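You operate a simulated robot arm through the tools that you are given. There is no shell and no other tool. Be economical: measure what you need, move in short steps, check, and stop when the job is done.

The job below is to be done with a simulated robot arm. You get a single attempt, and the scene is never put back.

Task
Thin the batter in the green bowl with milk to its line and whisk it even.
Fine: bottle back; knock the whisk clean on the rim; whisk back in its crock. Set down upright: milk bottle, whisk.

The check looks at the end state, three seconds after you hand in, the way a careful person would. Anything else that was tipped, shoved, dropped, spilled or broken makes it a failure.

Robot
A 6-joint arm with a two-finger parallel gripper, fixed in place. Base frame: the origin is at the foot of the arm, x ahead of it, y to its left, z up. Lengths are in mm, angles in rad, forces in N, time in s.
With the tool pointing down near the work surface it reaches from about 180 to 840 mm from the base axis. Its first joint turns from -2.897 to 2.897 rad. Payload 3.91 kg.
The tool frame sits at the grasp point between the pads (the TCP): z along the fingers, y along the line on which they close. The tips reach 30 mm beyond it. The gripper opens to 110 mm. The fingers are 20 mm wide and 10 mm thick; the gripper's body (48 by 112 mm) begins 55 mm behind the TCP.
Orientation is that of the tool frame in the base frame, as a unit quaternion [x, y, z, w]. With the fingers straight down and closing along the base's y, the tool's x points along the base's -x, its y along +y and its z along -z.

Tools
- The arm moves only by the tool arm_command. Its argument "deltas" is a list of rows, each a list of 7 numbers: the shift along the base's x, y, z in units of 150 mm (1.0 is 150 mm), then the turn, a rotation vector about the base's x, y, z in units of 120 degrees (1.0 is 120 degrees), then the opening, from 0 (shut) to 1 (fully open). In form: [[dx, dy, dz, rx, ry, rz, claw], ...]. A call has 1 to 8 rows; each row is the pose to reach, as a shift and turn from the pose commanded when the call began. A call with a number of a shift or a turn outside -1 to 1 is refused whole. A row lasts 0.2 s, in which the tool goes at most 50 mm and 0.15 rad; a call with a longer step from one row to the next is refused whole, and so is a gripper value outside its range. A pose out of reach is approached as far as the arm can. The call stops where the force on the tool passes 90 N (or 10 N more than at its start, if that is more) or the arm is blocked; 0.2 s more then pass. The fingers move at their own pace (about 108 mm/s each) and stop on an object; they squeeze with about 31 N. The grip force told is the motor's: it shows also when the fingers shut on nothing. Time passes only in rows, and 0.2 s behind the last, so rows that repeat a pose let the fingers close. The reply holds the time, the measured pose of the TCP, the force on the tool along the base axes, the opening and the grip force, in the units named above and with some noise, with the torque about the TCP (base axes, N m) and any sound that the robot's microphone picked up.
- Cameras (640 x 400 px; columns grow to the right, rows downward): "scene" is fixed at [400.2, -648.6, 1571.5]; the picture's right is [0.95, 0.30, 0.00], its down [0.23, -0.73, -0.64] and it looks along [-0.20, 0.61, -0.76] (base axes); focal length 214 px, centre (320, 200). "wrist" rides on the gripper at [77, 7, -114] in the tool frame; the picture's right is [-0.09, 1.00, 0.00], its down [-0.80, -0.07, -0.59] and it looks along [-0.59, -0.05, 0.80] (tool axes); focal length 270 px, centre (320, 200). There is no depth. A picture from a camera that has moved, and an enlarged one, comes with that camera's place and axes in the base frame and with its lens.
- capture(camera): a new picture of that camera. The clock stands still meanwhile.
- raise_lower(by): slides the trunk up (or, below 0, down) by that many mm; the arm rides with it, the base frame stays. It gives what a move gives, with no picture.
- enlarge(camera, box): a new picture of the part [left, top, right, bottom] of that camera's present view, enlarged. The clock stands still meanwhile.
- job_done(): hands the job in; it is judged then, once.

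Work in short steps. Places have to be worked out from the pictures, the camera data and where the tool is seen: move nearer, look again, correct. Check each grasp and each placing, and mend what went wrong. You have 120 turns and 68 pictures in all, those below and enlarged ones among them. Open the gripper and draw the arm clear of the work before you hand the job in, unless the task says otherwise; then end with one line.

The tools are called after "Request:" by a JSON object that holds its "fn" and its "kwargs". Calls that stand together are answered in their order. arm_command: Moves the arm, as the interface text tells. Its arguments: {"type":"object","properties":{"deltas":{"type":"array","items":{"type":"array","items":{"type":"number"}}}},"required":["deltas"]} The other tools are called the same way: raise_lower (by) slides the trunk up or down; capture (camera) takes a picture; enlarge (camera, box) takes an enlarged picture of a part of a camera's view; job_done () hands the job in.

At the start:

```text
time_s: 0.0
ee_pos: [213.3, -286.8, 1297.4]
tcp_rot: [0.0, 1.0, 0.0, 0.0]
wrist_force: [0.5, -0.6, -0.5]
torque: [0.02, -0.01, 0.01]
gripper_width: 110.0
gripper_force: 0.1
trunk travel left (down, up): [-475.0, 65.0]
```

scene: 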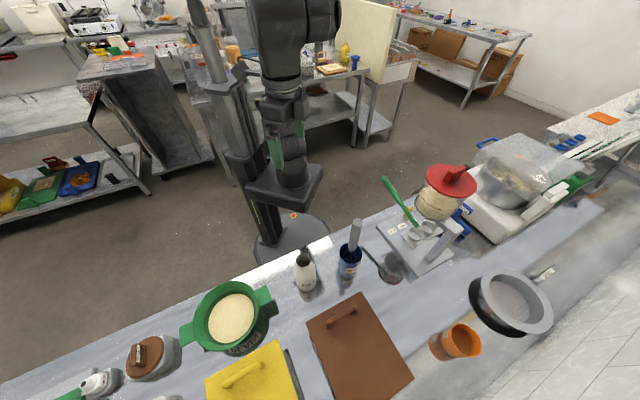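
wrist: 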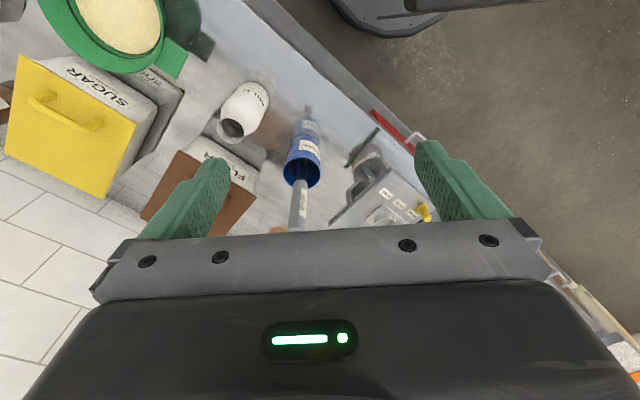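

The scene shows the green bowl, milk bottle, blue crock with the whisk. I'll enlarge to see details.

Request:
{"fn": "enlarge", "kwargs": {"camera": "scene", "box": [160, 200, 420, 380]}}

Request:
{"fn": "enlarge", "kwargs": {"camera": "wrist", "box": [0, 0, 460, 240]}}

```text
2.22 times, centred on (290, 290) of scene
camera zoom: at [400.2, -648.6, 1571.5], right [0.95, 0.3, 0.0], down [0.23, -0.73, -0.64], along [-0.2, 0.61, -0.76], focal length 477 px, centre (387, 0)
```

zoom: 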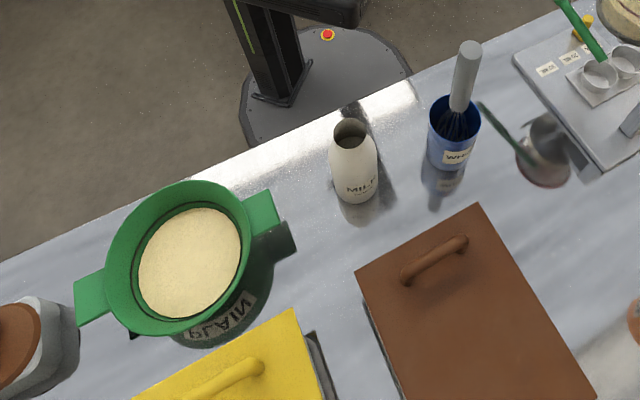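

```text
1.39 times, centred on (230, 120) of wrist
camera zoom: at [136.7, -279.9, 1412.6], right [0.09, 1.0, 0.0], down [0.8, -0.07, 0.59], along [0.59, -0.05, -0.8], focal length 376 px, centre (445, 311)
```

zoom: 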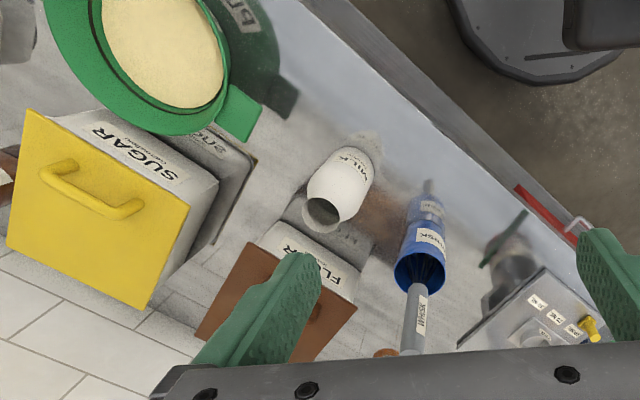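

Bottle mouth triangulates to about (280,-427,1030), bowl near (140,-600). I turn the tool about z so that, when tilted outwards later, the camera ends up on top.

Request:
{"fn": "arm_command", "kwargs": {"deltas": [[0, 0, 0, 0, 0, 0.07, 1], [0, 0, 0, 0, 0, 0.14, 1], [0, 0, 0, 0, 0, 0.21, 1], [0, 0, 0, 0, 0, 0.28, 1], [0, 0, 0, 0, 0, 0.35, 1], [0, 0, 0, 0, 0, 0.42, 1], [0, 0, 0, 0, 0, 0.49, 1], [0, 0, 0, 0, 0, 0.56, 1]]}}

```text
time_s: 1.8
ee_pos: [212.9, -287.4, 1297.0]
tcp_rot: [-0.554, 0.833, 0.0, 0.001]
wrist_force: [0.0, -0.2, -0.2]
torque: [0.04, 0.04, -0.03]
gripper_width: 110.2
gripper_force: 0.0
trunk travel left (down, up): [-475.0, 65.0]
```

Turn works. I finish the turn to aim at azimuth -70°.

Request:
{"fn": "arm_command", "kwargs": {"deltas": [[0, 0, 0, 0, 0, 0.07, 1], [0, 0, 0, 0, 0, 0.14, 1], [0, 0, 0, 0, 0, 0.21, 1], [0, 0, 0, 0, 0, 0.28, 1], [0, 0, 0, 0, 0, 0.35, 1], [0, 0, 0, 0, 0, 0.358, 1]]}}

Request:
{"fn": "arm_command", "kwargs": {"deltas": [[0, 0, 0, -0.066, -0.024, 0, 1], [0, 0, 0, -0.132, -0.048, 0, 1], [0, 0, 0, -0.198, -0.072, 0, 1], [0, 0, 0, -0.264, -0.096, 0, 1], [0, 0, 0, -0.33, -0.12, 0, 1], [0, 0, 0, -0.396, -0.144, 0, 1], [0, 0, 0, -0.462, -0.168, 0, 1], [0, 0, 0, -0.528, -0.192, 0, 1]]}}

Request:
{"fn": "capture", "kwargs": {"camera": "wrist"}}

Request:
{"fn": "capture", "kwargs": {"camera": "scene"}}

```text
time_s: 3.2
ee_pos: [213.3, -286.8, 1297.6]
tcp_rot: [0.821, -0.571, 0.0, -0.001]
wrist_force: [-0.7, 0.2, 0.3]
torque: [0.0, 0.03, -0.03]
gripper_width: 109.9
gripper_force: 0.0
trunk travel left (down, up): [-475.0, 65.0]
```

```text
time_s: 5.0
ee_pos: [214.9, -286.6, 1298.3]
tcp_rot: [0.682, -0.476, 0.455, 0.319]
wrist_force: [0.7, 1.1, 0.2]
torque: [-0.02, 0.0, 0.01]
gripper_width: 109.8
gripper_force: 0.0
trunk travel left (down, up): [-475.0, 65.0]
```

```text
63 pictures are left
camera wrist: at [181.8, -217.0, 1412.9], right [-0.95, -0.31, -0.08], down [-0.23, 0.83, -0.51], along [0.23, -0.47, -0.86], focal length 270 px, centre (320, 200)
```

wrist: 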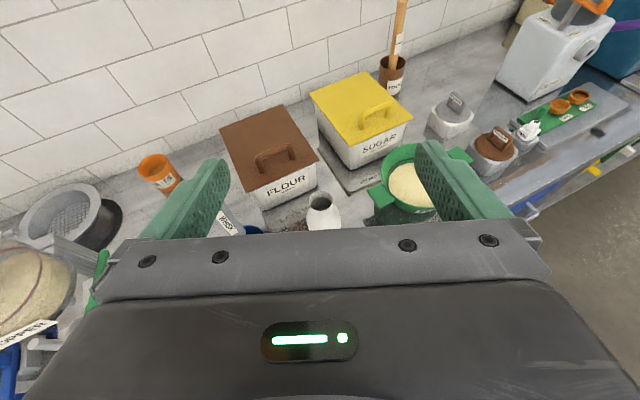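

```text
62 pictures are left
```

scene: 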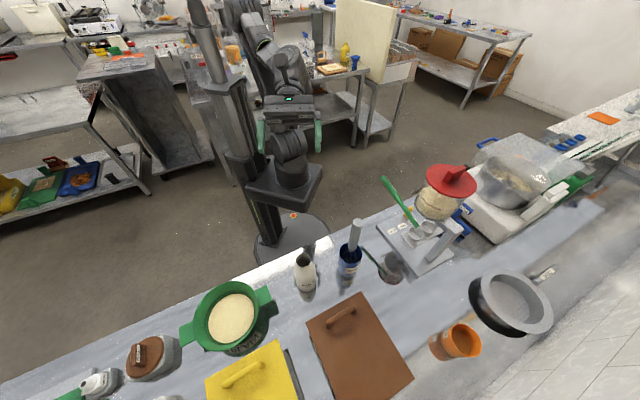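

Camera and rays agree: bottle (280,-425), bowl (133,-600). I finish the tilt to horizontal, then lower the trunk in steps and look.

Request:
{"fn": "arm_command", "kwargs": {"deltas": [[0, 0, 0, -0.066, -0.024, 0, 1], [0, 0, 0, -0.132, -0.048, 0, 1], [0, 0, 0, -0.177, -0.064, 0, 1]]}}

Request:
{"fn": "raise_lower", "kwargs": {"by": -230}}

Request:
{"fn": "capture", "kwargs": {"camera": "wrist"}}

Request:
{"fn": "enlarge", "kwargs": {"camera": "scene", "box": [160, 180, 420, 360]}}

```text
time_s: 5.8
ee_pos: [224.7, -283.3, 1314.9]
tcp_rot: [0.606, -0.438, 0.539, 0.388]
wrist_force: [0.7, 0.8, -0.2]
torque: [-0.02, -0.03, -0.05]
gripper_width: 109.7
gripper_force: 0.0
out of reach, approached as far as the arm can: row 2, 3
trunk travel left (down, up): [-475.0, 65.0]
```

```text
time_s: 8.2
ee_pos: [223.5, -284.1, 1085.8]
tcp_rot: [0.604, -0.438, 0.539, 0.389]
wrist_force: [0.5, -0.2, 0.2]
torque: [0.02, 0.0, -0.03]
gripper_width: 110.0
gripper_force: 0.0
trunk travel left (down, up): [-245.0, 295.0]
```

```text
61 pictures are left
camera wrist: at [183.5, -185.5, 1175.6], right [-0.95, -0.3, -0.09], down [-0.15, 0.67, -0.73], along [0.28, -0.68, -0.68], focal length 270 px, centre (320, 200)
```

wrist: 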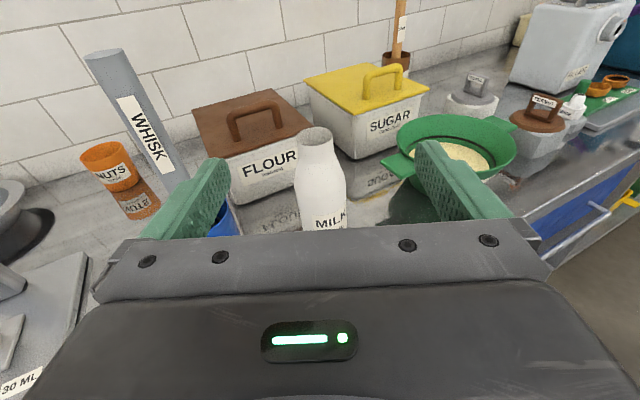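

```text
2.22 times, centred on (290, 270) of scene
camera zoom: at [400.2, -648.6, 1571.5], right [0.95, 0.3, 0.0], down [0.23, -0.73, -0.64], along [-0.2, 0.61, -0.76], focal length 477 px, centre (387, 44)
```

zoom: 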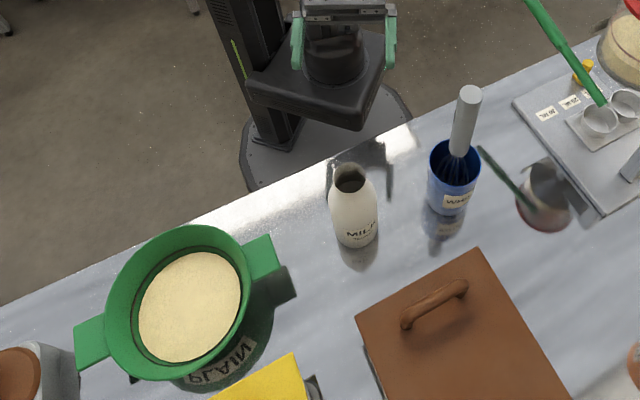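

Bottle mouth measured at (280,-426,1031), whisk top (394,-338,1134), table about z=800. I lower the trunk more so the gripper faces the bottle body, and look.

Request:
{"fn": "raise_lower", "kwargs": {"by": -150}}

Request:
{"fn": "capture", "kwargs": {"camera": "wrist"}}

```text
time_s: 10.0
ee_pos: [223.1, -281.9, 935.4]
tcp_rot: [0.605, -0.438, 0.54, 0.389]
wrist_force: [-0.9, 0.1, -0.9]
torque: [0.01, 0.0, 0.0]
gripper_width: 110.2
gripper_force: 0.1
trunk travel left (down, up): [-95.0, 445.0]
```

```text
59 pictures are left
camera wrist: at [183.5, -185.5, 1025.6], right [-0.95, -0.3, -0.09], down [-0.15, 0.67, -0.73], along [0.28, -0.68, -0.68], focal length 270 px, centre (320, 200)
```

wrist: 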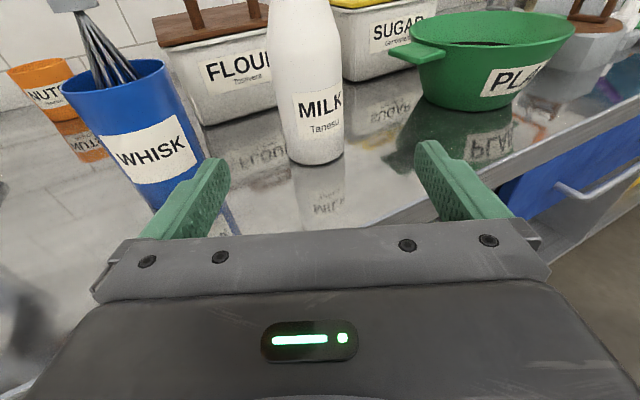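

Table is z≈862, bottle radius about 32, centre (280,-426). I advance part way and read the pose.

Request:
{"fn": "arm_command", "kwargs": {"deltas": [[0.07, -0.17, 0, 0, 0, 0, 1], [0.14, -0.34, 0, 0, 0, 0, 1], [0.14, -0.34, 0, 0, 0, 0, 1]]}}

Request:
{"fn": "capture", "kwargs": {"camera": "wrist"}}

```text
time_s: 10.8
ee_pos: [244.8, -335.8, 935.5]
tcp_rot: [0.605, -0.438, 0.54, 0.389]
wrist_force: [-0.8, -0.8, -0.1]
torque: [0.0, -0.02, 0.0]
gripper_width: 109.9
gripper_force: 0.1
trunk travel left (down, up): [-95.0, 445.0]
```

```text
58 pictures are left
camera wrist: at [205.1, -236.9, 1025.9], right [-0.95, -0.3, -0.09], down [-0.15, 0.67, -0.73], along [0.28, -0.68, -0.68], focal length 270 px, centre (320, 200)
```

wrist: 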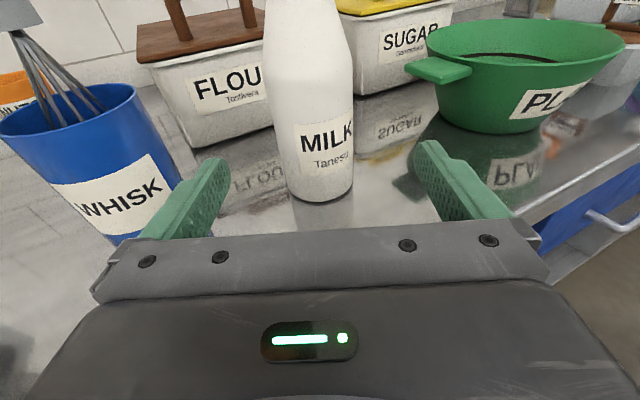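

Crock centre is (394,-334), clear of the path. I advance the rest onto the bottle and close.

Request:
{"fn": "arm_command", "kwargs": {"deltas": [[0.08, -0.2, -0.03, 0, 0, 0, 1], [0.155, -0.4, -0.05, 0, 0, 0, 1], [0.23, -0.595, -0.05, 0, 0, 0, 1], [0.23, -0.595, -0.05, 0, 0, 0, 1]]}}

Request:
{"fn": "capture", "kwargs": {"camera": "wrist"}}

```text
time_s: 11.8
ee_pos: [283.4, -422.4, 928.7]
tcp_rot: [0.603, -0.441, 0.537, 0.391]
wrist_force: [0.9, 0.2, 0.3]
torque: [0.02, 0.01, -0.02]
gripper_width: 109.9
gripper_force: 0.0
out of reach, approached as far as the arm can: row 2, 3, 4
trunk travel left (down, up): [-95.0, 445.0]
```

```text
57 pictures are left
camera wrist: at [243.5, -324.5, 1019.1], right [-0.95, -0.3, -0.09], down [-0.14, 0.67, -0.73], along [0.28, -0.68, -0.68], focal length 270 px, centre (320, 200)
```

wrist: 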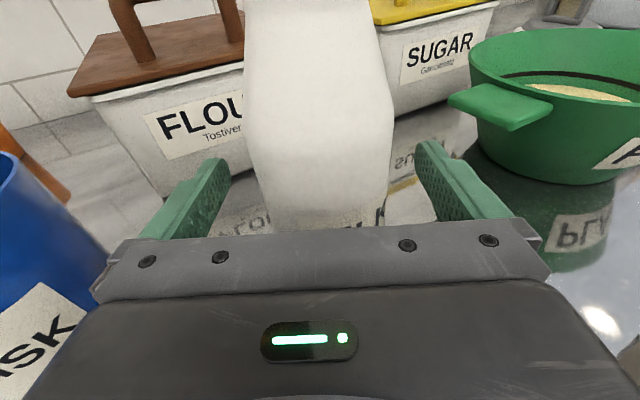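

TCP is at the bottle centre within a few mm. Close gently in place.

Request:
{"fn": "arm_command", "kwargs": {"deltas": [[0, 0, 0, 0, 0, 0, 0.5], [0, 0, 0, 0, 0, 0, 0.4], [0, 0, 0, 0, 0, 0, 0.4], [0, 0, 0, 0, 0, 0, 0.4]]}}

```text
time_s: 12.8
ee_pos: [282.0, -422.1, 928.9]
tcp_rot: [0.604, -0.44, 0.538, 0.39]
wrist_force: [0.7, -0.7, 0.0]
torque: [-0.06, -0.03, 0.02]
gripper_width: 62.9
gripper_force: 30.8
trunk travel left (down, up): [-95.0, 445.0]
```

Gripped at 63 mm. Lift with the trunk and check.

Request:
{"fn": "raise_lower", "kwargs": {"by": 150}}

Request:
{"fn": "capture", "kwargs": {"camera": "wrist"}}

Request:
{"fn": "enlarge", "kwargs": {"camera": "scene", "box": [160, 200, 420, 380]}}

```text
time_s: 14.5
ee_pos: [283.3, -422.2, 1078.2]
tcp_rot: [0.604, -0.441, 0.537, 0.39]
wrist_force: [0.2, 0.2, -2.8]
torque: [0.02, 0.02, -0.03]
gripper_width: 63.1
gripper_force: 31.1
trunk travel left (down, up): [-245.0, 295.0]
```

```text
56 pictures are left
camera wrist: at [243.4, -324.5, 1169.0], right [-0.95, -0.3, -0.09], down [-0.14, 0.67, -0.73], along [0.28, -0.68, -0.68], focal length 270 px, centre (320, 200)
```

wrist: 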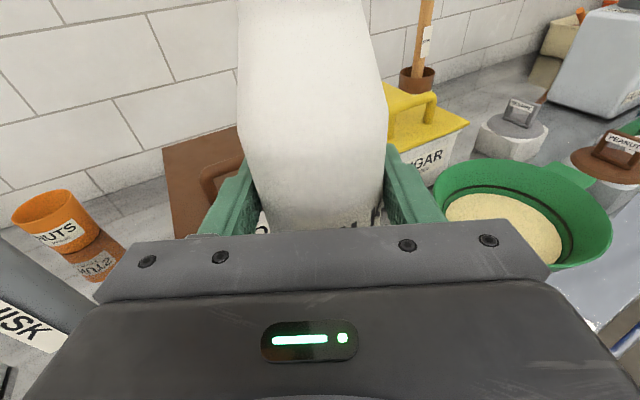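

```text
2.22 times, centred on (290, 290) of scene
camera zoom: at [400.2, -648.6, 1571.5], right [0.95, 0.3, 0.0], down [0.23, -0.73, -0.64], along [-0.2, 0.61, -0.76], focal length 477 px, centre (387, 0)
```

zoom: 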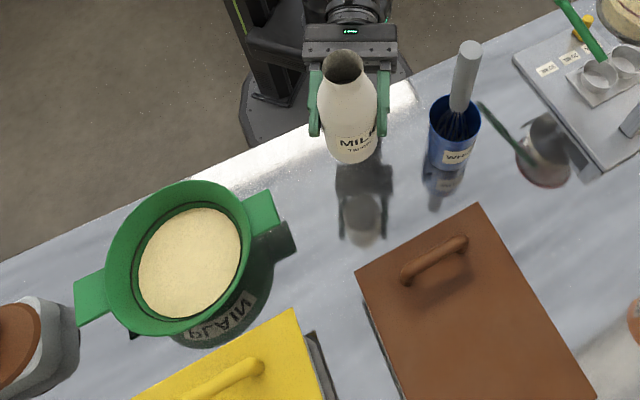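

Bottle is held, weight about 2.8 N. Bowl centre ≈(121,-598), rim z≈935. I move the TCP to about (243,-560) at this height, beside the bowl.

Request:
{"fn": "arm_command", "kwargs": {"deltas": [[-0.07, -0.23, 0, 0, 0, 0, 0.4], [-0.14, -0.46, 0, 0, 0, 0, 0.4], [-0.2, -0.69, 0, 0, 0, 0, 0.4], [-0.26, -0.91, 0, 0, 0, 0, 0.4], [-0.26, -0.91, 0, 0, 0, 0, 0.4]]}}

```text
time_s: 15.7
ee_pos: [295.4, -546.8, 1094.9]
tcp_rot: [0.599, -0.454, 0.524, 0.4]
wrist_force: [0.3, -0.7, -3.1]
torque: [0.01, 0.05, -0.01]
gripper_width: 63.3
gripper_force: 31.3
out of reach, approached as far as the arm can: row 1, 2, 3, 4, 5
trunk travel left (down, up): [-245.0, 295.0]
```

The arm hit a wrist limit and drifted; the TCP is too low relative to the shoulder. I raise the tool with the arm, and then lower the trunk to compensate.

Request:
{"fn": "arm_command", "kwargs": {"deltas": [[-0.05, 0, 0.23, 0, 0, 0, 0.4], [-0.1, 0, 0.46, 0, 0, 0, 0.4], [-0.1, 0, 0.69, 0, 0, 0, 0.4], [-0.1, 0, 0.92, 0, 0, 0, 0.4]]}}

```text
time_s: 16.7
ee_pos: [281.5, -548.1, 1232.2]
tcp_rot: [0.605, -0.44, 0.537, 0.389]
wrist_force: [0.2, -0.6, -3.2]
torque: [0.02, 0.01, 0.01]
gripper_width: 63.1
gripper_force: 31.0
out of reach, approached as far as the arm can: row 1, 2
trunk travel left (down, up): [-245.0, 295.0]
```

That freed it. Trunk down 150, then shift towards the bowl side.

Request:
{"fn": "raise_lower", "kwargs": {"by": -150}}

Request:
{"fn": "arm_command", "kwargs": {"deltas": [[-0.13, -0.04, 0, 0, 0, 0, 0.4], [-0.26, -0.08, 0, 0, 0, 0, 0.4], [-0.26, -0.08, 0, 0, 0, 0, 0.4]]}}

Request:
{"fn": "enlarge", "kwargs": {"camera": "scene", "box": [160, 200, 420, 380]}}

Request:
{"fn": "capture", "kwargs": {"camera": "wrist"}}

```text
time_s: 18.5
ee_pos: [281.0, -547.5, 1082.6]
tcp_rot: [0.605, -0.439, 0.539, 0.389]
wrist_force: [1.5, 0.3, -2.8]
torque: [0.01, 0.03, 0.02]
gripper_width: 62.9
gripper_force: 30.6
trunk travel left (down, up): [-95.0, 445.0]
```

```text
time_s: 19.3
ee_pos: [240.8, -560.0, 1083.0]
tcp_rot: [0.604, -0.439, 0.539, 0.39]
wrist_force: [0.4, -0.4, -2.7]
torque: [0.03, 0.02, 0.02]
gripper_width: 63.1
gripper_force: 31.4
trunk travel left (down, up): [-95.0, 445.0]
```

```text
2.22 times, centred on (290, 290) of scene
camera zoom: at [400.2, -648.6, 1571.5], right [0.95, 0.3, 0.0], down [0.23, -0.73, -0.64], along [-0.2, 0.61, -0.76], focal length 477 px, centre (387, 0)
```

zoom: 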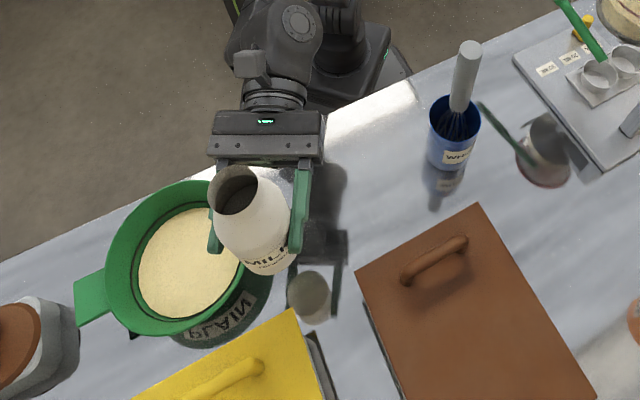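

```text
53 pictures are left
camera wrist: at [202.2, -461.0, 1172.8], right [-0.95, -0.3, -0.09], down [-0.14, 0.67, -0.73], along [0.28, -0.68, -0.68], focal length 270 px, centre (320, 200)
```

wrist: 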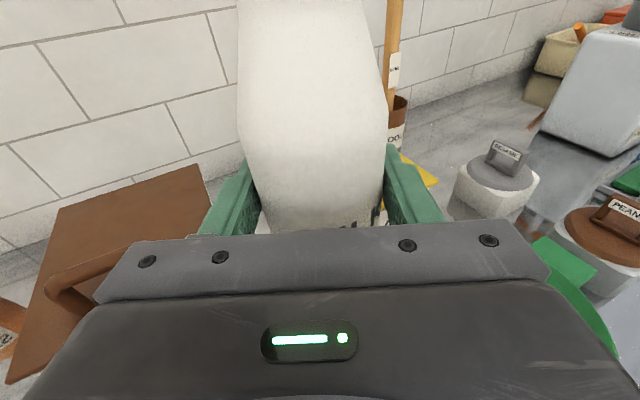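

Scene view shows the bottle at the bowl's right side. Now roll about the tool's horizontal direction by 40° towards the bowl, lowering 35 mm.

Request:
{"fn": "arm_command", "kwargs": {"deltas": [[0, 0, -0.05, 0.021, -0.0635, 0, 0.4], [0, 0, -0.1, 0.042, -0.127, 0, 0.4], [0, 0, -0.15, 0.063, -0.19, 0, 0.4], [0, 0, -0.2, 0.084, -0.254, 0, 0.4], [0, 0, -0.23, 0.105, -0.317, 0, 0.4]]}}

Request:
{"fn": "enlarge", "kwargs": {"camera": "scene", "box": [160, 200, 420, 380]}}

```text
time_s: 20.5
ee_pos: [245.1, -554.7, 1042.0]
tcp_rot: [0.478, -0.589, 0.614, 0.217]
wrist_force: [-0.6, -0.1, -3.3]
torque: [0.04, 0.01, -0.03]
gripper_width: 63.0
gripper_force: 30.8
out of reach, approached as far as the arm can: row 4, 5
trunk travel left (down, up): [-95.0, 445.0]
```

```text
2.22 times, centred on (290, 290) of scene
camera zoom: at [400.2, -648.6, 1571.5], right [0.95, 0.3, 0.0], down [0.23, -0.73, -0.64], along [-0.2, 0.61, -0.76], focal length 477 px, centre (387, 0)
```

zoom: 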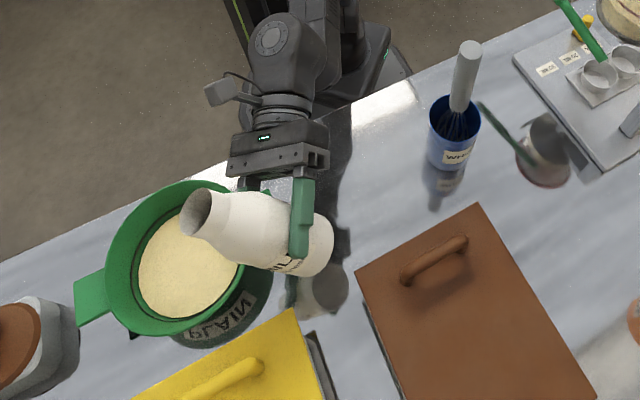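

Tilt is 32°. I raise the arm 80 mm and drop the trunk 80 mm to gain wrist freedom before tilting on.

Request:
{"fn": "arm_command", "kwargs": {"deltas": [[0, -0.01, 0.2, 0, 0, 0, 0.4], [0, -0.02, 0.4, 0, 0, 0, 0.4], [-0.02, -0.04, 0.57, 0, 0, 0, 0.4]]}}

Request:
{"fn": "raise_lower", "kwargs": {"by": -80}}

Request:
{"fn": "arm_command", "kwargs": {"deltas": [[0, 0, 0, 0.021, -0.0635, 0, 0.4], [0, 0, 0, 0.042, -0.127, 0, 0.4], [0, 0, 0, 0.063, -0.19, 0, 0.4]]}}

Request:
{"fn": "enlarge", "kwargs": {"camera": "scene", "box": [160, 220, 320, 340]}}

```text
time_s: 21.3
ee_pos: [242.6, -561.9, 1127.8]
tcp_rot: [0.479, -0.588, 0.615, 0.216]
wrist_force: [0.7, 0.0, -3.6]
torque: [0.03, -0.02, -0.01]
gripper_width: 63.1
gripper_force: 31.2
trunk travel left (down, up): [-95.0, 445.0]
```

```text
time_s: 22.4
ee_pos: [243.6, -562.1, 1046.4]
tcp_rot: [0.478, -0.589, 0.615, 0.216]
wrist_force: [0.1, 0.1, -2.9]
torque: [0.02, 0.0, 0.0]
gripper_width: 62.8
gripper_force: 31.1
trunk travel left (down, up): [-15.0, 525.0]
```

```text
time_s: 23.2
ee_pos: [242.3, -561.3, 1047.5]
tcp_rot: [-0.36, 0.659, -0.657, -0.064]
wrist_force: [-0.1, 0.0, -1.9]
torque: [0.02, -0.02, 0.02]
gripper_width: 63.1
gripper_force: 30.7
trunk travel left (down, up): [-15.0, 525.0]
```

```text
3.33 times, centred on (240, 280) of scene
camera zoom: at [400.2, -648.6, 1571.5], right [0.95, 0.3, 0.0], down [0.23, -0.73, -0.64], along [-0.2, 0.61, -0.76], focal length 715 px, centre (587, -67)
```

zoom: 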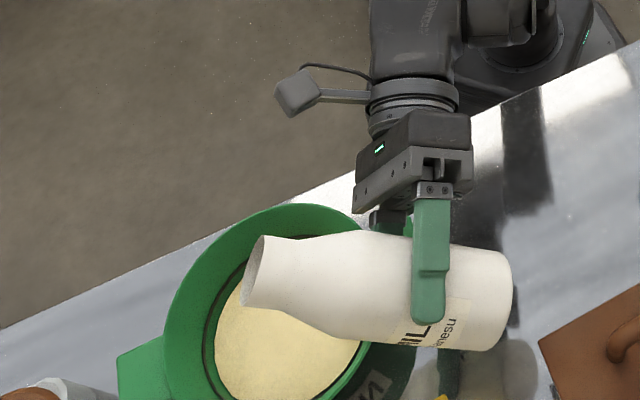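

Tilt about 57°, mouth over the bowl, no stream seen yet. Tilt 9° more and look.

Request:
{"fn": "arm_command", "kwargs": {"deltas": [[0, 0, 0, 0.012, -0.036, 0, 0.4], [0, 0, 0, 0.024, -0.072, 0, 0.4]]}}

Request:
{"fn": "enlarge", "kwargs": {"camera": "scene", "box": [160, 240, 320, 340]}}

```text
time_s: 23.8
ee_pos: [242.7, -561.1, 1047.6]
tcp_rot: [-0.311, 0.678, -0.666, -0.005]
wrist_force: [0.0, 0.3, -2.8]
torque: [0.01, 0.02, -0.01]
gripper_width: 63.0
gripper_force: 31.3
trunk travel left (down, up): [-15.0, 525.0]
```

```text
4.00 times, centred on (240, 290) of scene
camera zoom: at [400.2, -648.6, 1571.5], right [0.95, 0.3, 0.0], down [0.23, -0.73, -0.64], along [-0.2, 0.61, -0.76], focal length 858 px, centre (640, -160)
```

zoom: 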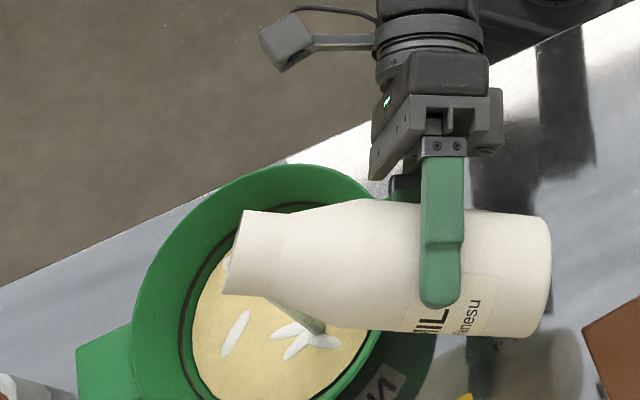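

Milk is flowing into the bowl well inside the rim. Hold briefly at this tilt and look again.

Request:
{"fn": "arm_command", "kwargs": {"deltas": [[0, 0, 0, 0, 0, 0, 0.4], [0, 0, 0, 0, 0, 0, 0.4]]}}

Request:
{"fn": "enlarge", "kwargs": {"camera": "scene", "box": [160, 240, 320, 340]}}

```text
time_s: 24.4
ee_pos: [243.1, -562.0, 1047.3]
tcp_rot: [-0.311, 0.678, -0.666, -0.005]
wrist_force: [-0.5, -0.1, -2.2]
torque: [0.0, -0.01, -0.01]
gripper_width: 63.0
gripper_force: 30.9
trunk travel left (down, up): [-15.0, 525.0]
```

```text
4.00 times, centred on (240, 290) of scene
camera zoom: at [400.2, -648.6, 1571.5], right [0.95, 0.3, 0.0], down [0.23, -0.73, -0.64], along [-0.2, 0.61, -0.76], focal length 858 px, centre (640, -160)
```

zoom: 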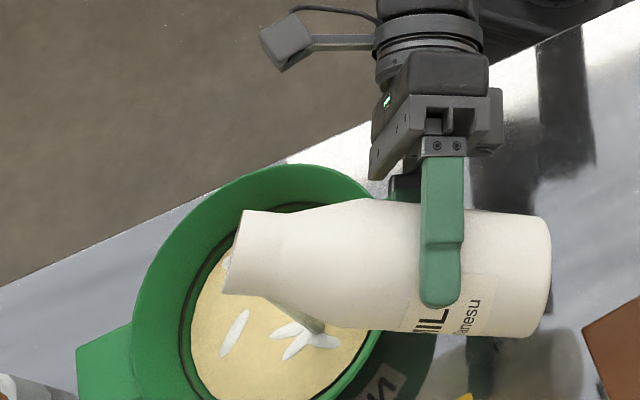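

Flow looks slow. I zoom in on the gap between batter edge and dark line after a slightly longer hold.

Request:
{"fn": "arm_command", "kwargs": {"deltas": [[0, 0, 0, 0, 0, 0, 0.4], [0, 0, 0, 0, 0, 0, 0.4], [0, 0, 0, 0, 0, 0, 0.4], [0, 0, 0, 0, 0, 0, 0.4]]}}

Request:
{"fn": "enlarge", "kwargs": {"camera": "scene", "box": [196, 285, 260, 345]}}

```text
time_s: 25.4
ee_pos: [240.6, -562.0, 1046.8]
tcp_rot: [-0.312, 0.678, -0.666, -0.006]
wrist_force: [-0.5, 0.8, -2.0]
torque: [0.01, 0.01, 0.0]
gripper_width: 62.9
gripper_force: 31.1
trunk travel left (down, up): [-15.0, 525.0]
```

```text
6.67 times, centred on (228, 315) of scene
camera zoom: at [400.2, -648.6, 1571.5], right [0.95, 0.3, 0.0], down [0.23, -0.73, -0.64], along [-0.2, 0.61, -0.76], focal length 1430 px, centre (933, -567)
```

zoom: 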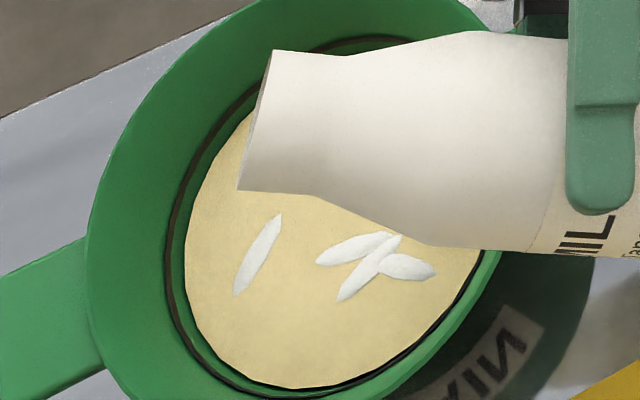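

The stream has stopped and there is still a gap to the line. Tilt 6° more and watch.

Request:
{"fn": "arm_command", "kwargs": {"deltas": [[0, 0, 0, 0.016, -0.048, 0, 0.4], [0, 0, 0, 0.016, -0.048, 0, 0.4], [0, 0, 0, 0.016, -0.048, 0, 0.4]]}}

Request:
{"fn": "enlarge", "kwargs": {"camera": "scene", "box": [196, 285, 260, 345]}}

```text
time_s: 26.2
ee_pos: [241.6, -560.8, 1046.9]
tcp_rot: [-0.277, 0.689, -0.669, 0.035]
wrist_force: [0.7, -0.3, -2.0]
torque: [0.03, 0.0, 0.0]
gripper_width: 62.9
gripper_force: 30.9
trunk travel left (down, up): [-15.0, 525.0]
```

```text
6.67 times, centred on (228, 315) of scene
camera zoom: at [400.2, -648.6, 1571.5], right [0.95, 0.3, 0.0], down [0.23, -0.73, -0.64], along [-0.2, 0.61, -0.76], focal length 1430 px, centre (933, -567)
```

zoom: 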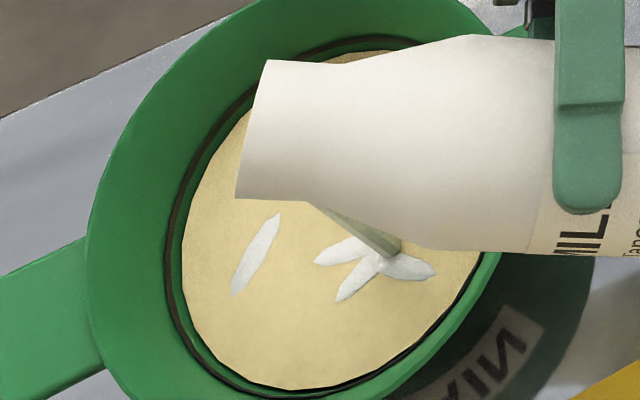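

Level rising slowly; the stream flows again. Tilt another 6°, hold, look.

Request:
{"fn": "arm_command", "kwargs": {"deltas": [[0, 0, 0, 0.016, -0.048, 0, 0.4], [0, 0, 0, 0.016, -0.048, 0, 0.4], [0, 0, 0, 0.016, -0.048, 0, 0.4], [0, 0, 0, 0.016, -0.048, 0, 0.4]]}}

Request:
{"fn": "enlarge", "kwargs": {"camera": "scene", "box": [196, 285, 260, 345]}}

```text
time_s: 27.2
ee_pos: [241.7, -561.2, 1047.3]
tcp_rot: [-0.243, 0.697, -0.671, 0.074]
wrist_force: [-0.1, -0.1, -2.0]
torque: [0.01, -0.04, 0.01]
gripper_width: 62.9
gripper_force: 30.8
trunk travel left (down, up): [-15.0, 525.0]
```

```text
6.67 times, centred on (228, 315) of scene
camera zoom: at [400.2, -648.6, 1571.5], right [0.95, 0.3, 0.0], down [0.23, -0.73, -0.64], along [-0.2, 0.61, -0.76], focal length 1430 px, centre (933, -567)
```

zoom: 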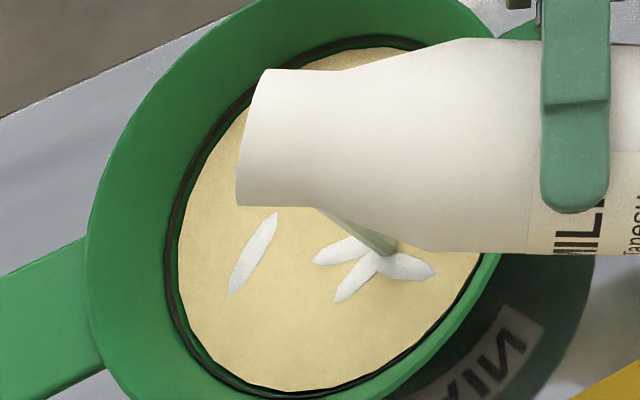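

Edge is nearing the line. Hold without further tilt for 0.8 s and look.

Request:
{"fn": "arm_command", "kwargs": {"deltas": [[0, 0, 0, 0, 0, 0, 0.4], [0, 0, 0, 0, 0, 0, 0.4], [0, 0, 0, 0, 0, 0, 0.4]]}}

Request:
{"fn": "enlarge", "kwargs": {"camera": "scene", "box": [196, 295, 228, 345]}}

```text
time_s: 28.0
ee_pos: [242.8, -562.2, 1047.9]
tcp_rot: [-0.243, 0.697, -0.67, 0.075]
wrist_force: [0.2, 0.2, -1.7]
torque: [0.03, -0.03, 0.02]
gripper_width: 62.9
gripper_force: 30.8
trunk travel left (down, up): [-15.0, 525.0]
```

```text
8.00 times, centred on (212, 320) of scene
camera zoom: at [400.2, -648.6, 1571.5], right [0.95, 0.3, 0.0], down [0.23, -0.73, -0.64], along [-0.2, 0.61, -0.76], focal length 1716 px, centre (1184, -760)
```

zoom: 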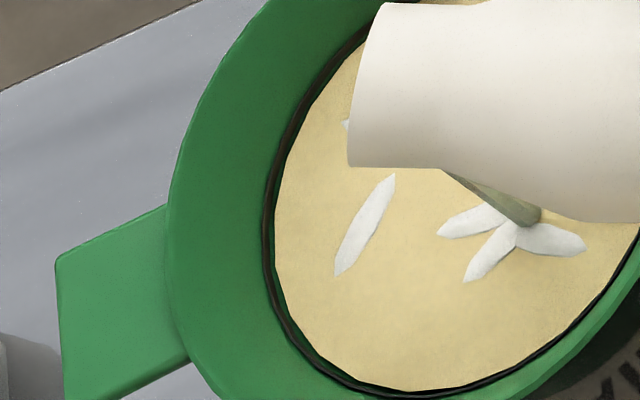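

Surface is at the band's lower edge, still flowing. I hold 0.4 s more, then tip back 50°.

Request:
{"fn": "arm_command", "kwargs": {"deltas": [[0, 0, 0, 0, 0, 0, 0.4], [0, 0, 0, -0.021, 0.0635, 0, 0.4], [0, 0, 0, -0.042, 0.127, 0, 0.4], [0, 0, 0, -0.063, 0.19, 0, 0.4], [0, 0, 0, -0.084, 0.254, 0, 0.4], [0, 0, 0, -0.105, 0.317, 0, 0.4], [0, 0, 0, -0.126, 0.381, 0, 0.4]]}}

Request:
{"fn": "enlarge", "kwargs": {"camera": "scene", "box": [180, 275, 276, 355]}}

```text
time_s: 29.6
ee_pos: [241.9, -560.8, 1047.1]
tcp_rot: [0.493, -0.577, 0.607, 0.235]
wrist_force: [-0.5, 0.3, -2.1]
torque: [0.0, 0.0, 0.01]
gripper_width: 62.9
gripper_force: 31.3
trunk travel left (down, up): [-15.0, 525.0]
```

```text
5.00 times, centred on (228, 315) of scene
camera zoom: at [400.2, -648.6, 1571.5], right [0.95, 0.3, 0.0], down [0.23, -0.73, -0.64], along [-0.2, 0.61, -0.76], focal length 1072 px, centre (780, -375)
```

zoom: 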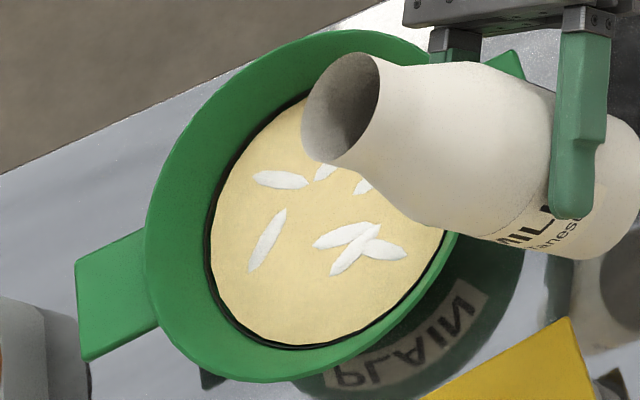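

Tipped back with no drips seen. I bring the bottle upright, shift it aside, and inspect the level at the line.

Request:
{"fn": "arm_command", "kwargs": {"deltas": [[0, 0, 0, -0.021, 0.0635, 0, 0.4], [0, 0, 0, -0.042, 0.127, 0, 0.4], [0.1, 0.03, 0.05, -0.063, 0.19, 0, 0.4], [0.25, 0.08, 0.1, -0.079, 0.238, 0, 0.4], [0.4, 0.12, 0.15, -0.079, 0.238, 0, 0.4]]}}

Request:
{"fn": "enlarge", "kwargs": {"camera": "scene", "box": [196, 285, 260, 345]}}

```text
time_s: 30.8
ee_pos: [302.3, -543.0, 1069.3]
tcp_rot: [0.605, -0.451, 0.513, 0.409]
wrist_force: [-0.7, -1.6, -0.8]
torque: [0.01, -0.01, 0.0]
gripper_width: 63.0
gripper_force: 31.1
trunk travel left (down, up): [-15.0, 525.0]
```

```text
6.67 times, centred on (228, 315) of scene
camera zoom: at [400.2, -648.6, 1571.5], right [0.95, 0.3, 0.0], down [0.23, -0.73, -0.64], along [-0.2, 0.61, -0.76], focal length 1430 px, centre (933, -567)
```

zoom: 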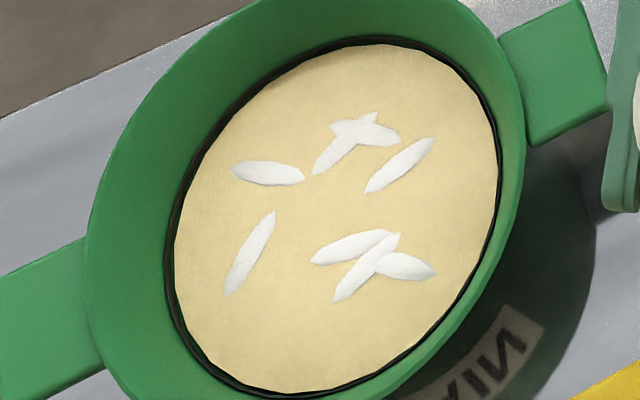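

The surface now meets the band. I zoom in once more to judge where within the band.

Request:
{"fn": "enlarge", "kwargs": {"camera": "scene", "box": [208, 288, 232, 308]}}

Request:
{"fn": "enlarge", "kwargs": {"camera": "scene", "box": [208, 320, 248, 345]}}

```text
16.00 times, centred on (220, 298) of scene
camera zoom: at [400.2, -648.6, 1571.5], right [0.95, 0.3, 0.0], down [0.23, -0.73, -0.64], along [-0.2, 0.61, -0.76], focal length 3432 px, centre (1920, -1368)
```

zoom: 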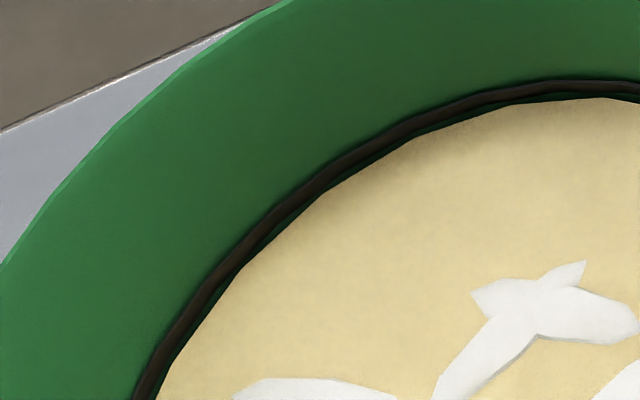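

```text
16.00 times, centred on (228, 332) of scene
camera zoom: at [400.2, -648.6, 1571.5], right [0.95, 0.3, 0.0], down [0.23, -0.73, -0.64], along [-0.2, 0.61, -0.76], focal length 3432 px, centre (1792, -1920)
```

zoom: 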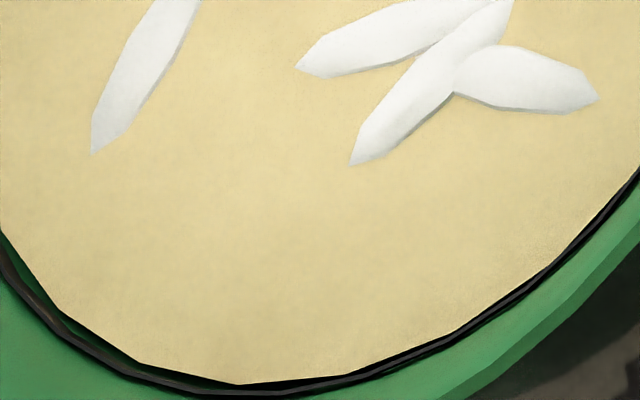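

A hairline gap remains below the ring (about 1–1.5 mm under its centre). I go back for one short top-up: first tilt to 58°, then a brief pour at 78°.

Request:
{"fn": "arm_command", "kwargs": {"deltas": [[-0.13, -0.04, -0.05, 0.0, 0.0, 0, 0.4], [-0.27, -0.08, -0.1, 0.021, -0.0635, 0, 0.4], [-0.4, -0.12, -0.15, 0.042, -0.127, 0, 0.4], [-0.4, -0.12, -0.15, 0.063, -0.19, 0, 0.4], [-0.4, -0.12, -0.15, 0.084, -0.254, 0, 0.4], [-0.4, -0.12, -0.15, 0.105, -0.317, 0, 0.4], [-0.4, -0.12, -0.15, 0.126, -0.381, 0, 0.4], [-0.4, -0.12, -0.15, 0.147, -0.444, 0, 0.4]]}}

Request:
{"fn": "arm_command", "kwargs": {"deltas": [[0, 0, 0, 0.02, -0.0605, 0, 0.4], [0, 0, 0, 0.04, -0.121, 0, 0.4], [0, 0, 0, 0.058, -0.176, 0, 0.4], [0, 0, 0, 0.058, -0.176, 0, 0.4]]}}

Request:
{"fn": "enlarge", "kwargs": {"camera": "scene", "box": [196, 295, 244, 345]}}

```text
time_s: 32.6
ee_pos: [242.7, -561.9, 1047.0]
tcp_rot: [-0.365, 0.657, -0.656, -0.069]
wrist_force: [0.0, -0.1, -1.9]
torque: [0.04, 0.0, -0.06]
gripper_width: 63.1
gripper_force: 31.2
trunk travel left (down, up): [-15.0, 525.0]
```

```text
time_s: 33.6
ee_pos: [241.9, -562.2, 1046.7]
tcp_rot: [-0.241, 0.697, -0.671, 0.074]
wrist_force: [0.3, 0.1, -1.0]
torque: [0.02, -0.03, 0.0]
gripper_width: 62.9
gripper_force: 30.6
trunk travel left (down, up): [-15.0, 525.0]
```

```text
8.00 times, centred on (220, 320) of scene
camera zoom: at [400.2, -648.6, 1571.5], right [0.95, 0.3, 0.0], down [0.23, -0.73, -0.64], along [-0.2, 0.61, -0.76], focal length 1716 px, centre (1120, -760)
```

zoom: 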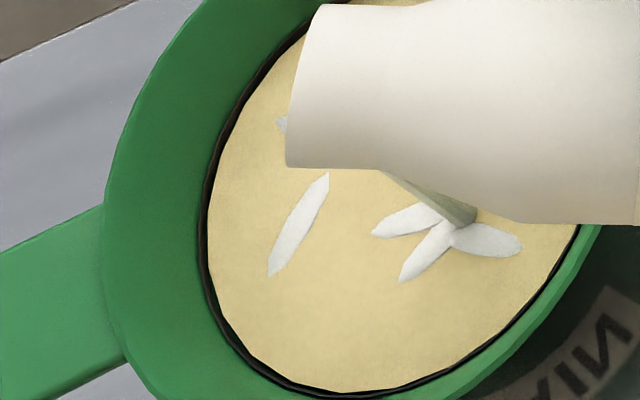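

The band is starting to be covered. Hold 0.2 s then tip back and move aside.

Request:
{"fn": "arm_command", "kwargs": {"deltas": [[0, 0, 0, 0, 0, 0, 0.4], [0, 0, 0, -0.022, 0.067, 0, 0.4], [0, 0, 0, -0.044, 0.134, 0, 0.4], [0, 0, 0, -0.066, 0.2, 0, 0.4], [0, 0, 0, -0.088, 0.267, 0, 0.4], [0, 0, 0, -0.11, 0.333, 0, 0.4], [0, 0, 0, -0.132, 0.4, 0, 0.4], [0, 0, 0, -0.152, 0.461, 0, 0.4]]}}

Request:
{"fn": "arm_command", "kwargs": {"deltas": [[0.1, 0.03, 0.1, -0.02, 0.061, 0, 0.4], [0.25, 0.08, 0.15, -0.041, 0.125, 0, 0.4], [0.4, 0.12, 0.25, -0.051, 0.157, 0, 0.4]]}}

Request:
{"fn": "enlarge", "kwargs": {"camera": "scene", "box": [208, 288, 232, 308]}}

```text
time_s: 35.4
ee_pos: [242.3, -561.8, 1046.6]
tcp_rot: [0.534, -0.54, 0.58, 0.295]
wrist_force: [0.0, -0.5, -1.7]
torque: [0.01, 0.02, 0.0]
gripper_width: 62.9
gripper_force: 31.0
trunk travel left (down, up): [-15.0, 525.0]
```

```text
time_s: 36.2
ee_pos: [302.5, -543.8, 1083.8]
tcp_rot: [0.604, -0.453, 0.513, 0.407]
wrist_force: [-0.8, 0.2, -1.6]
torque: [0.0, 0.05, -0.01]
gripper_width: 63.0
gripper_force: 31.6
trunk travel left (down, up): [-15.0, 525.0]
```

```text
16.00 times, centred on (220, 298) of scene
camera zoom: at [400.2, -648.6, 1571.5], right [0.95, 0.3, 0.0], down [0.23, -0.73, -0.64], along [-0.2, 0.61, -0.76], focal length 3432 px, centre (1920, -1368)
```

zoom: 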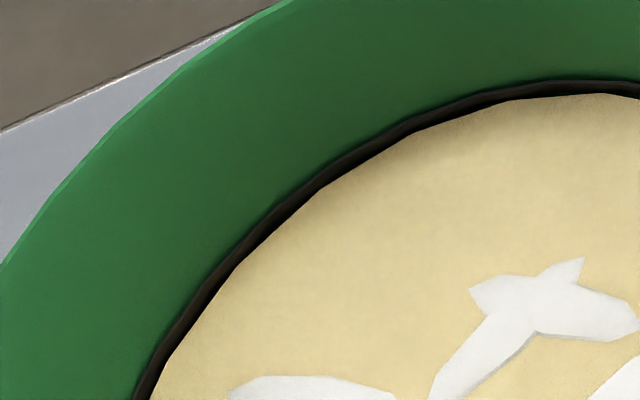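

Level now sits within the ring—good. I carry the bottle back above its spot (282,-422), correcting the 2° lean.

Request:
{"fn": "arm_command", "kwargs": {"deltas": [[-0.03, 0.2, 0, -0.0086, -0.0138, 0, 0.4], [-0.07, 0.4, 0, -0.0086, -0.0138, 0, 0.4], [-0.1, 0.6, 0, -0.0086, -0.0138, 0, 0.4], [-0.133, 0.81, 0, -0.0086, -0.0138, 0, 0.4], [-0.133, 0.81, 0, -0.0086, -0.0138, 0, 0.4]]}}

```text
time_s: 37.4
ee_pos: [282.3, -421.9, 1084.8]
tcp_rot: [0.593, -0.456, 0.525, 0.407]
wrist_force: [-0.3, -0.1, -1.6]
torque: [-0.03, -0.02, -0.03]
gripper_width: 63.0
gripper_force: 30.8
trunk travel left (down, up): [-15.0, 525.0]
```

Orientation matches the grasp again. Descend to just above the counter.

Request:
{"fn": "arm_command", "kwargs": {"deltas": [[0, 0, -0.25, 0, 0, 0, 0.4], [0, 0, -0.5, 0, 0, 0, 0.4], [0, 0, -0.75, 0, 0, 0, 0.4], [0, 0, -0.95, 0, 0, 0, 0.4], [0, 0, -1.0, 0, 0, 0, 0.4]]}}

Request:
{"fn": "enlarge", "kwargs": {"camera": "scene", "box": [240, 220, 400, 320]}}

```text
time_s: 38.6
ee_pos: [283.5, -422.5, 933.7]
tcp_rot: [0.594, -0.455, 0.526, 0.405]
wrist_force: [-0.5, 0.1, -2.3]
torque: [-0.02, 0.01, 0.02]
gripper_width: 62.9
gripper_force: 31.2
trunk travel left (down, up): [-15.0, 525.0]
```

```text
4.00 times, centred on (320, 270) of scene
camera zoom: at [400.2, -648.6, 1571.5], right [0.95, 0.3, 0.0], down [0.23, -0.73, -0.64], along [-0.2, 0.61, -0.76], focal length 858 px, centre (320, -80)
```

zoom: 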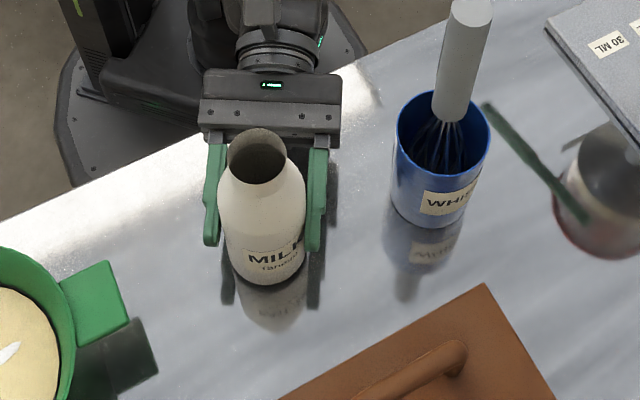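

Just about 5 mm above the counter. Lower gently to contact.

Request:
{"fn": "arm_command", "kwargs": {"deltas": [[0, 0, -0.02, 0, 0, 0, 0.4], [0, 0, -0.034, 0, 0, 0, 0.4], [0, 0, -0.034, 0, 0, 0, 0.4]]}}

```text
time_s: 39.4
ee_pos: [284.1, -421.6, 930.5]
tcp_rot: [0.594, -0.455, 0.525, 0.405]
wrist_force: [-0.9, -0.4, -2.6]
torque: [-0.01, -0.04, 0.0]
gripper_width: 62.7
gripper_force: 30.7
trunk travel left (down, up): [-15.0, 525.0]
```

No contact yet; another 2–3 mm.

Request:
{"fn": "arm_command", "kwargs": {"deltas": [[0, 0, -0.01, 0, 0, 0, 0.4], [0, 0, -0.018, 0, 0, 0, 0.4], [0, 0, -0.018, 0, 0, 0, 0.4]]}}

```text
time_s: 40.2
ee_pos: [283.2, -421.4, 928.0]
tcp_rot: [0.593, -0.455, 0.526, 0.406]
wrist_force: [2.2, -1.5, 4.0]
torque: [0.03, -0.13, -0.07]
gripper_width: 63.1
gripper_force: 31.3
trunk travel left (down, up): [-15.0, 525.0]
```

Contact felt. Open and withdraw along the tool axis.

Request:
{"fn": "arm_command", "kwargs": {"deltas": [[0, 0, 0, 0, 0, 0, 0.65], [0, 0, 0, 0, 0, 0, 1], [0, 0, 0, 0, 0, 0, 1], [-0.07, 0.23, 0, 0, 0, 0, 1], [-0.14, 0.46, 0, 0, 0, 0, 1], [-0.21, 0.69, 0, 0, 0, 0, 1], [-0.27, 0.9, 0, 0, 0, 0, 1]]}}

Request:
{"fn": "capture", "kwargs": {"camera": "wrist"}}

```text
time_s: 41.8
ee_pos: [250.9, -293.8, 919.3]
tcp_rot: [0.594, -0.463, 0.502, 0.426]
wrist_force: [-1.0, 0.3, 0.5]
torque: [-0.01, -0.03, 0.0]
gripper_width: 110.1
gripper_force: 0.1
trunk travel left (down, up): [-15.0, 525.0]
```

```text
37 pictures are left
camera wrist: at [225.1, -193.1, 1011.2], right [-0.98, -0.2, -0.05], down [-0.11, 0.69, -0.72], along [0.17, -0.7, -0.7], focal length 270 px, centre (320, 200)
```

wrist: 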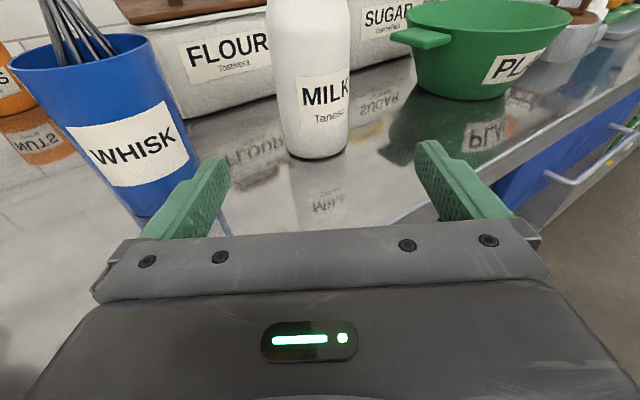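

Bottle is upright in place. Now raise the trunk and return the tool to pointing down for the whisk.

Request:
{"fn": "raise_lower", "kwargs": {"by": 340}}

Request:
{"fn": "arm_command", "kwargs": {"deltas": [[0, 0, 0, 0.0685, 0.0143, 0, 1], [0, 0, 0, 0.137, 0.0286, 0, 1], [0, 0, 0, 0.2055, 0.043, 0, 1], [0, 0, 0, 0.274, 0.057, 0, 1], [0, 0, 0, 0.3425, 0.0715, 0, 1], [0, 0, 0, 0.411, 0.0858, 0, 1], [0, 0, 0, 0.4795, 0.1, 0, 1], [0, 0, 0, 0.548, 0.114, 0, 1]]}}

Request:
{"fn": "arm_command", "kwargs": {"deltas": [[0, 0, 0, 0.0685, 0.0143, 0, 1], [0, 0, 0, 0.123, 0.0257, 0, 1]]}}

```text
time_s: 45.2
ee_pos: [241.9, -286.4, 1265.9]
tcp_rot: [0.593, -0.455, 0.526, 0.406]
wrist_force: [-0.5, -0.2, 1.1]
torque: [-0.03, -0.03, 0.02]
gripper_width: 110.0
gripper_force: 0.0
trunk travel left (down, up): [-355.0, 185.0]
```

```text
time_s: 47.0
ee_pos: [241.9, -287.2, 1267.2]
tcp_rot: [0.774, -0.617, 0.124, 0.066]
wrist_force: [0.0, -0.6, 0.4]
torque: [0.02, 0.04, -0.01]
gripper_width: 110.2
gripper_force: 0.2
trunk travel left (down, up): [-355.0, 185.0]
```

```text
time_s: 47.6
ee_pos: [243.0, -287.8, 1266.3]
tcp_rot: [0.778, -0.628, 0.022, -0.017]
wrist_force: [-0.1, -0.2, 1.5]
torque: [0.01, 0.0, 0.01]
gripper_width: 109.8
gripper_force: 0.1
trunk travel left (down, up): [-355.0, 185.0]
```

Tool points down (3° off). Capture scene zoom to refine the whisk handle position and lean.

Request:
{"fn": "enlarge", "kwargs": {"camera": "scene", "box": [310, 200, 390, 290]}}

Request:
{"fn": "capture", "kwargs": {"camera": "wrist"}}

```text
4.44 times, centred on (350, 245) of scene
camera zoom: at [400.2, -648.6, 1571.5], right [0.95, 0.3, 0.0], down [0.23, -0.73, -0.64], along [-0.2, 0.61, -0.76], focal length 953 px, centre (187, 0)
```

zoom: 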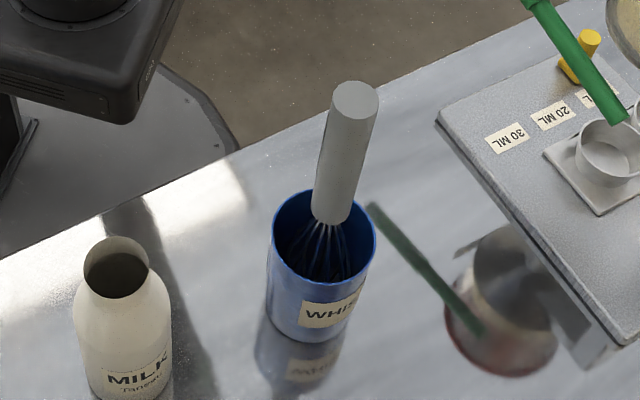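

```text
35 pictures are left
camera wrist: at [246.0, -363.5, 1382.0], right [-0.99, -0.13, -0.05], down [-0.14, 0.8, 0.59], along [-0.03, 0.59, -0.81], focal length 270 px, centre (320, 200)
```

wrist: 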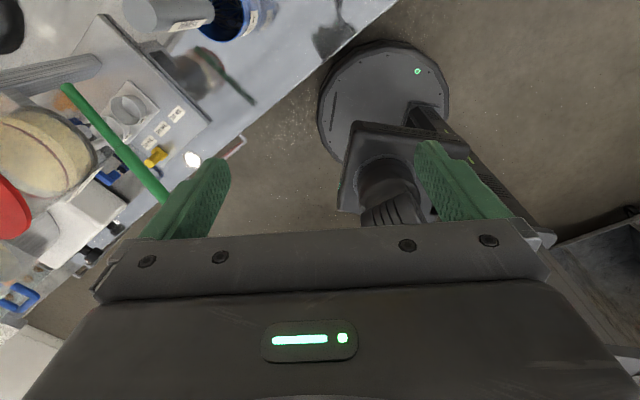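

Whisk handle top is at (395.5,-337,1134), near vertical. Move above it and correct tool tilt.

Request:
{"fn": "arm_command", "kwargs": {"deltas": [[0.25, -0.08, 0, 0, 0.013, 0, 1], [0.5, -0.16, 0, 0, 0.027, 0, 1], [0.75, -0.24, 0, 0, 0.027, 0, 1], [0.99, -0.32, 0, 0, 0.027, 0, 1], [0.99, -0.32, 0, 0, 0.027, 0, 1]]}}

Request:
{"fn": "capture", "kwargs": {"camera": "wrist"}}

```text
time_s: 48.8
ee_pos: [391.5, -334.9, 1262.4]
tcp_rot: [0.779, -0.627, 0.003, 0.002]
wrist_force: [0.2, -0.2, -0.4]
torque: [0.01, 0.04, -0.01]
gripper_width: 110.2
gripper_force: 0.1
out of reach, approached as far as the arm can: row 4, 5
trunk travel left (down, up): [-355.0, 185.0]
```

```text
34 pictures are left
camera wrist: at [400.1, -409.6, 1378.0], right [-0.99, -0.13, 0.0], down [-0.1, 0.8, 0.59], along [-0.07, 0.58, -0.81], focal length 270 px, centre (320, 200)
```

wrist: 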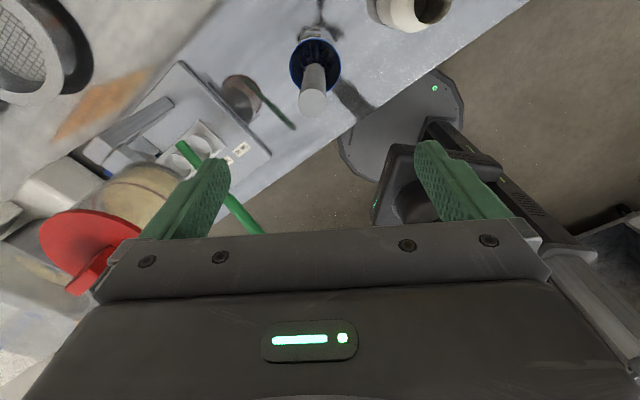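

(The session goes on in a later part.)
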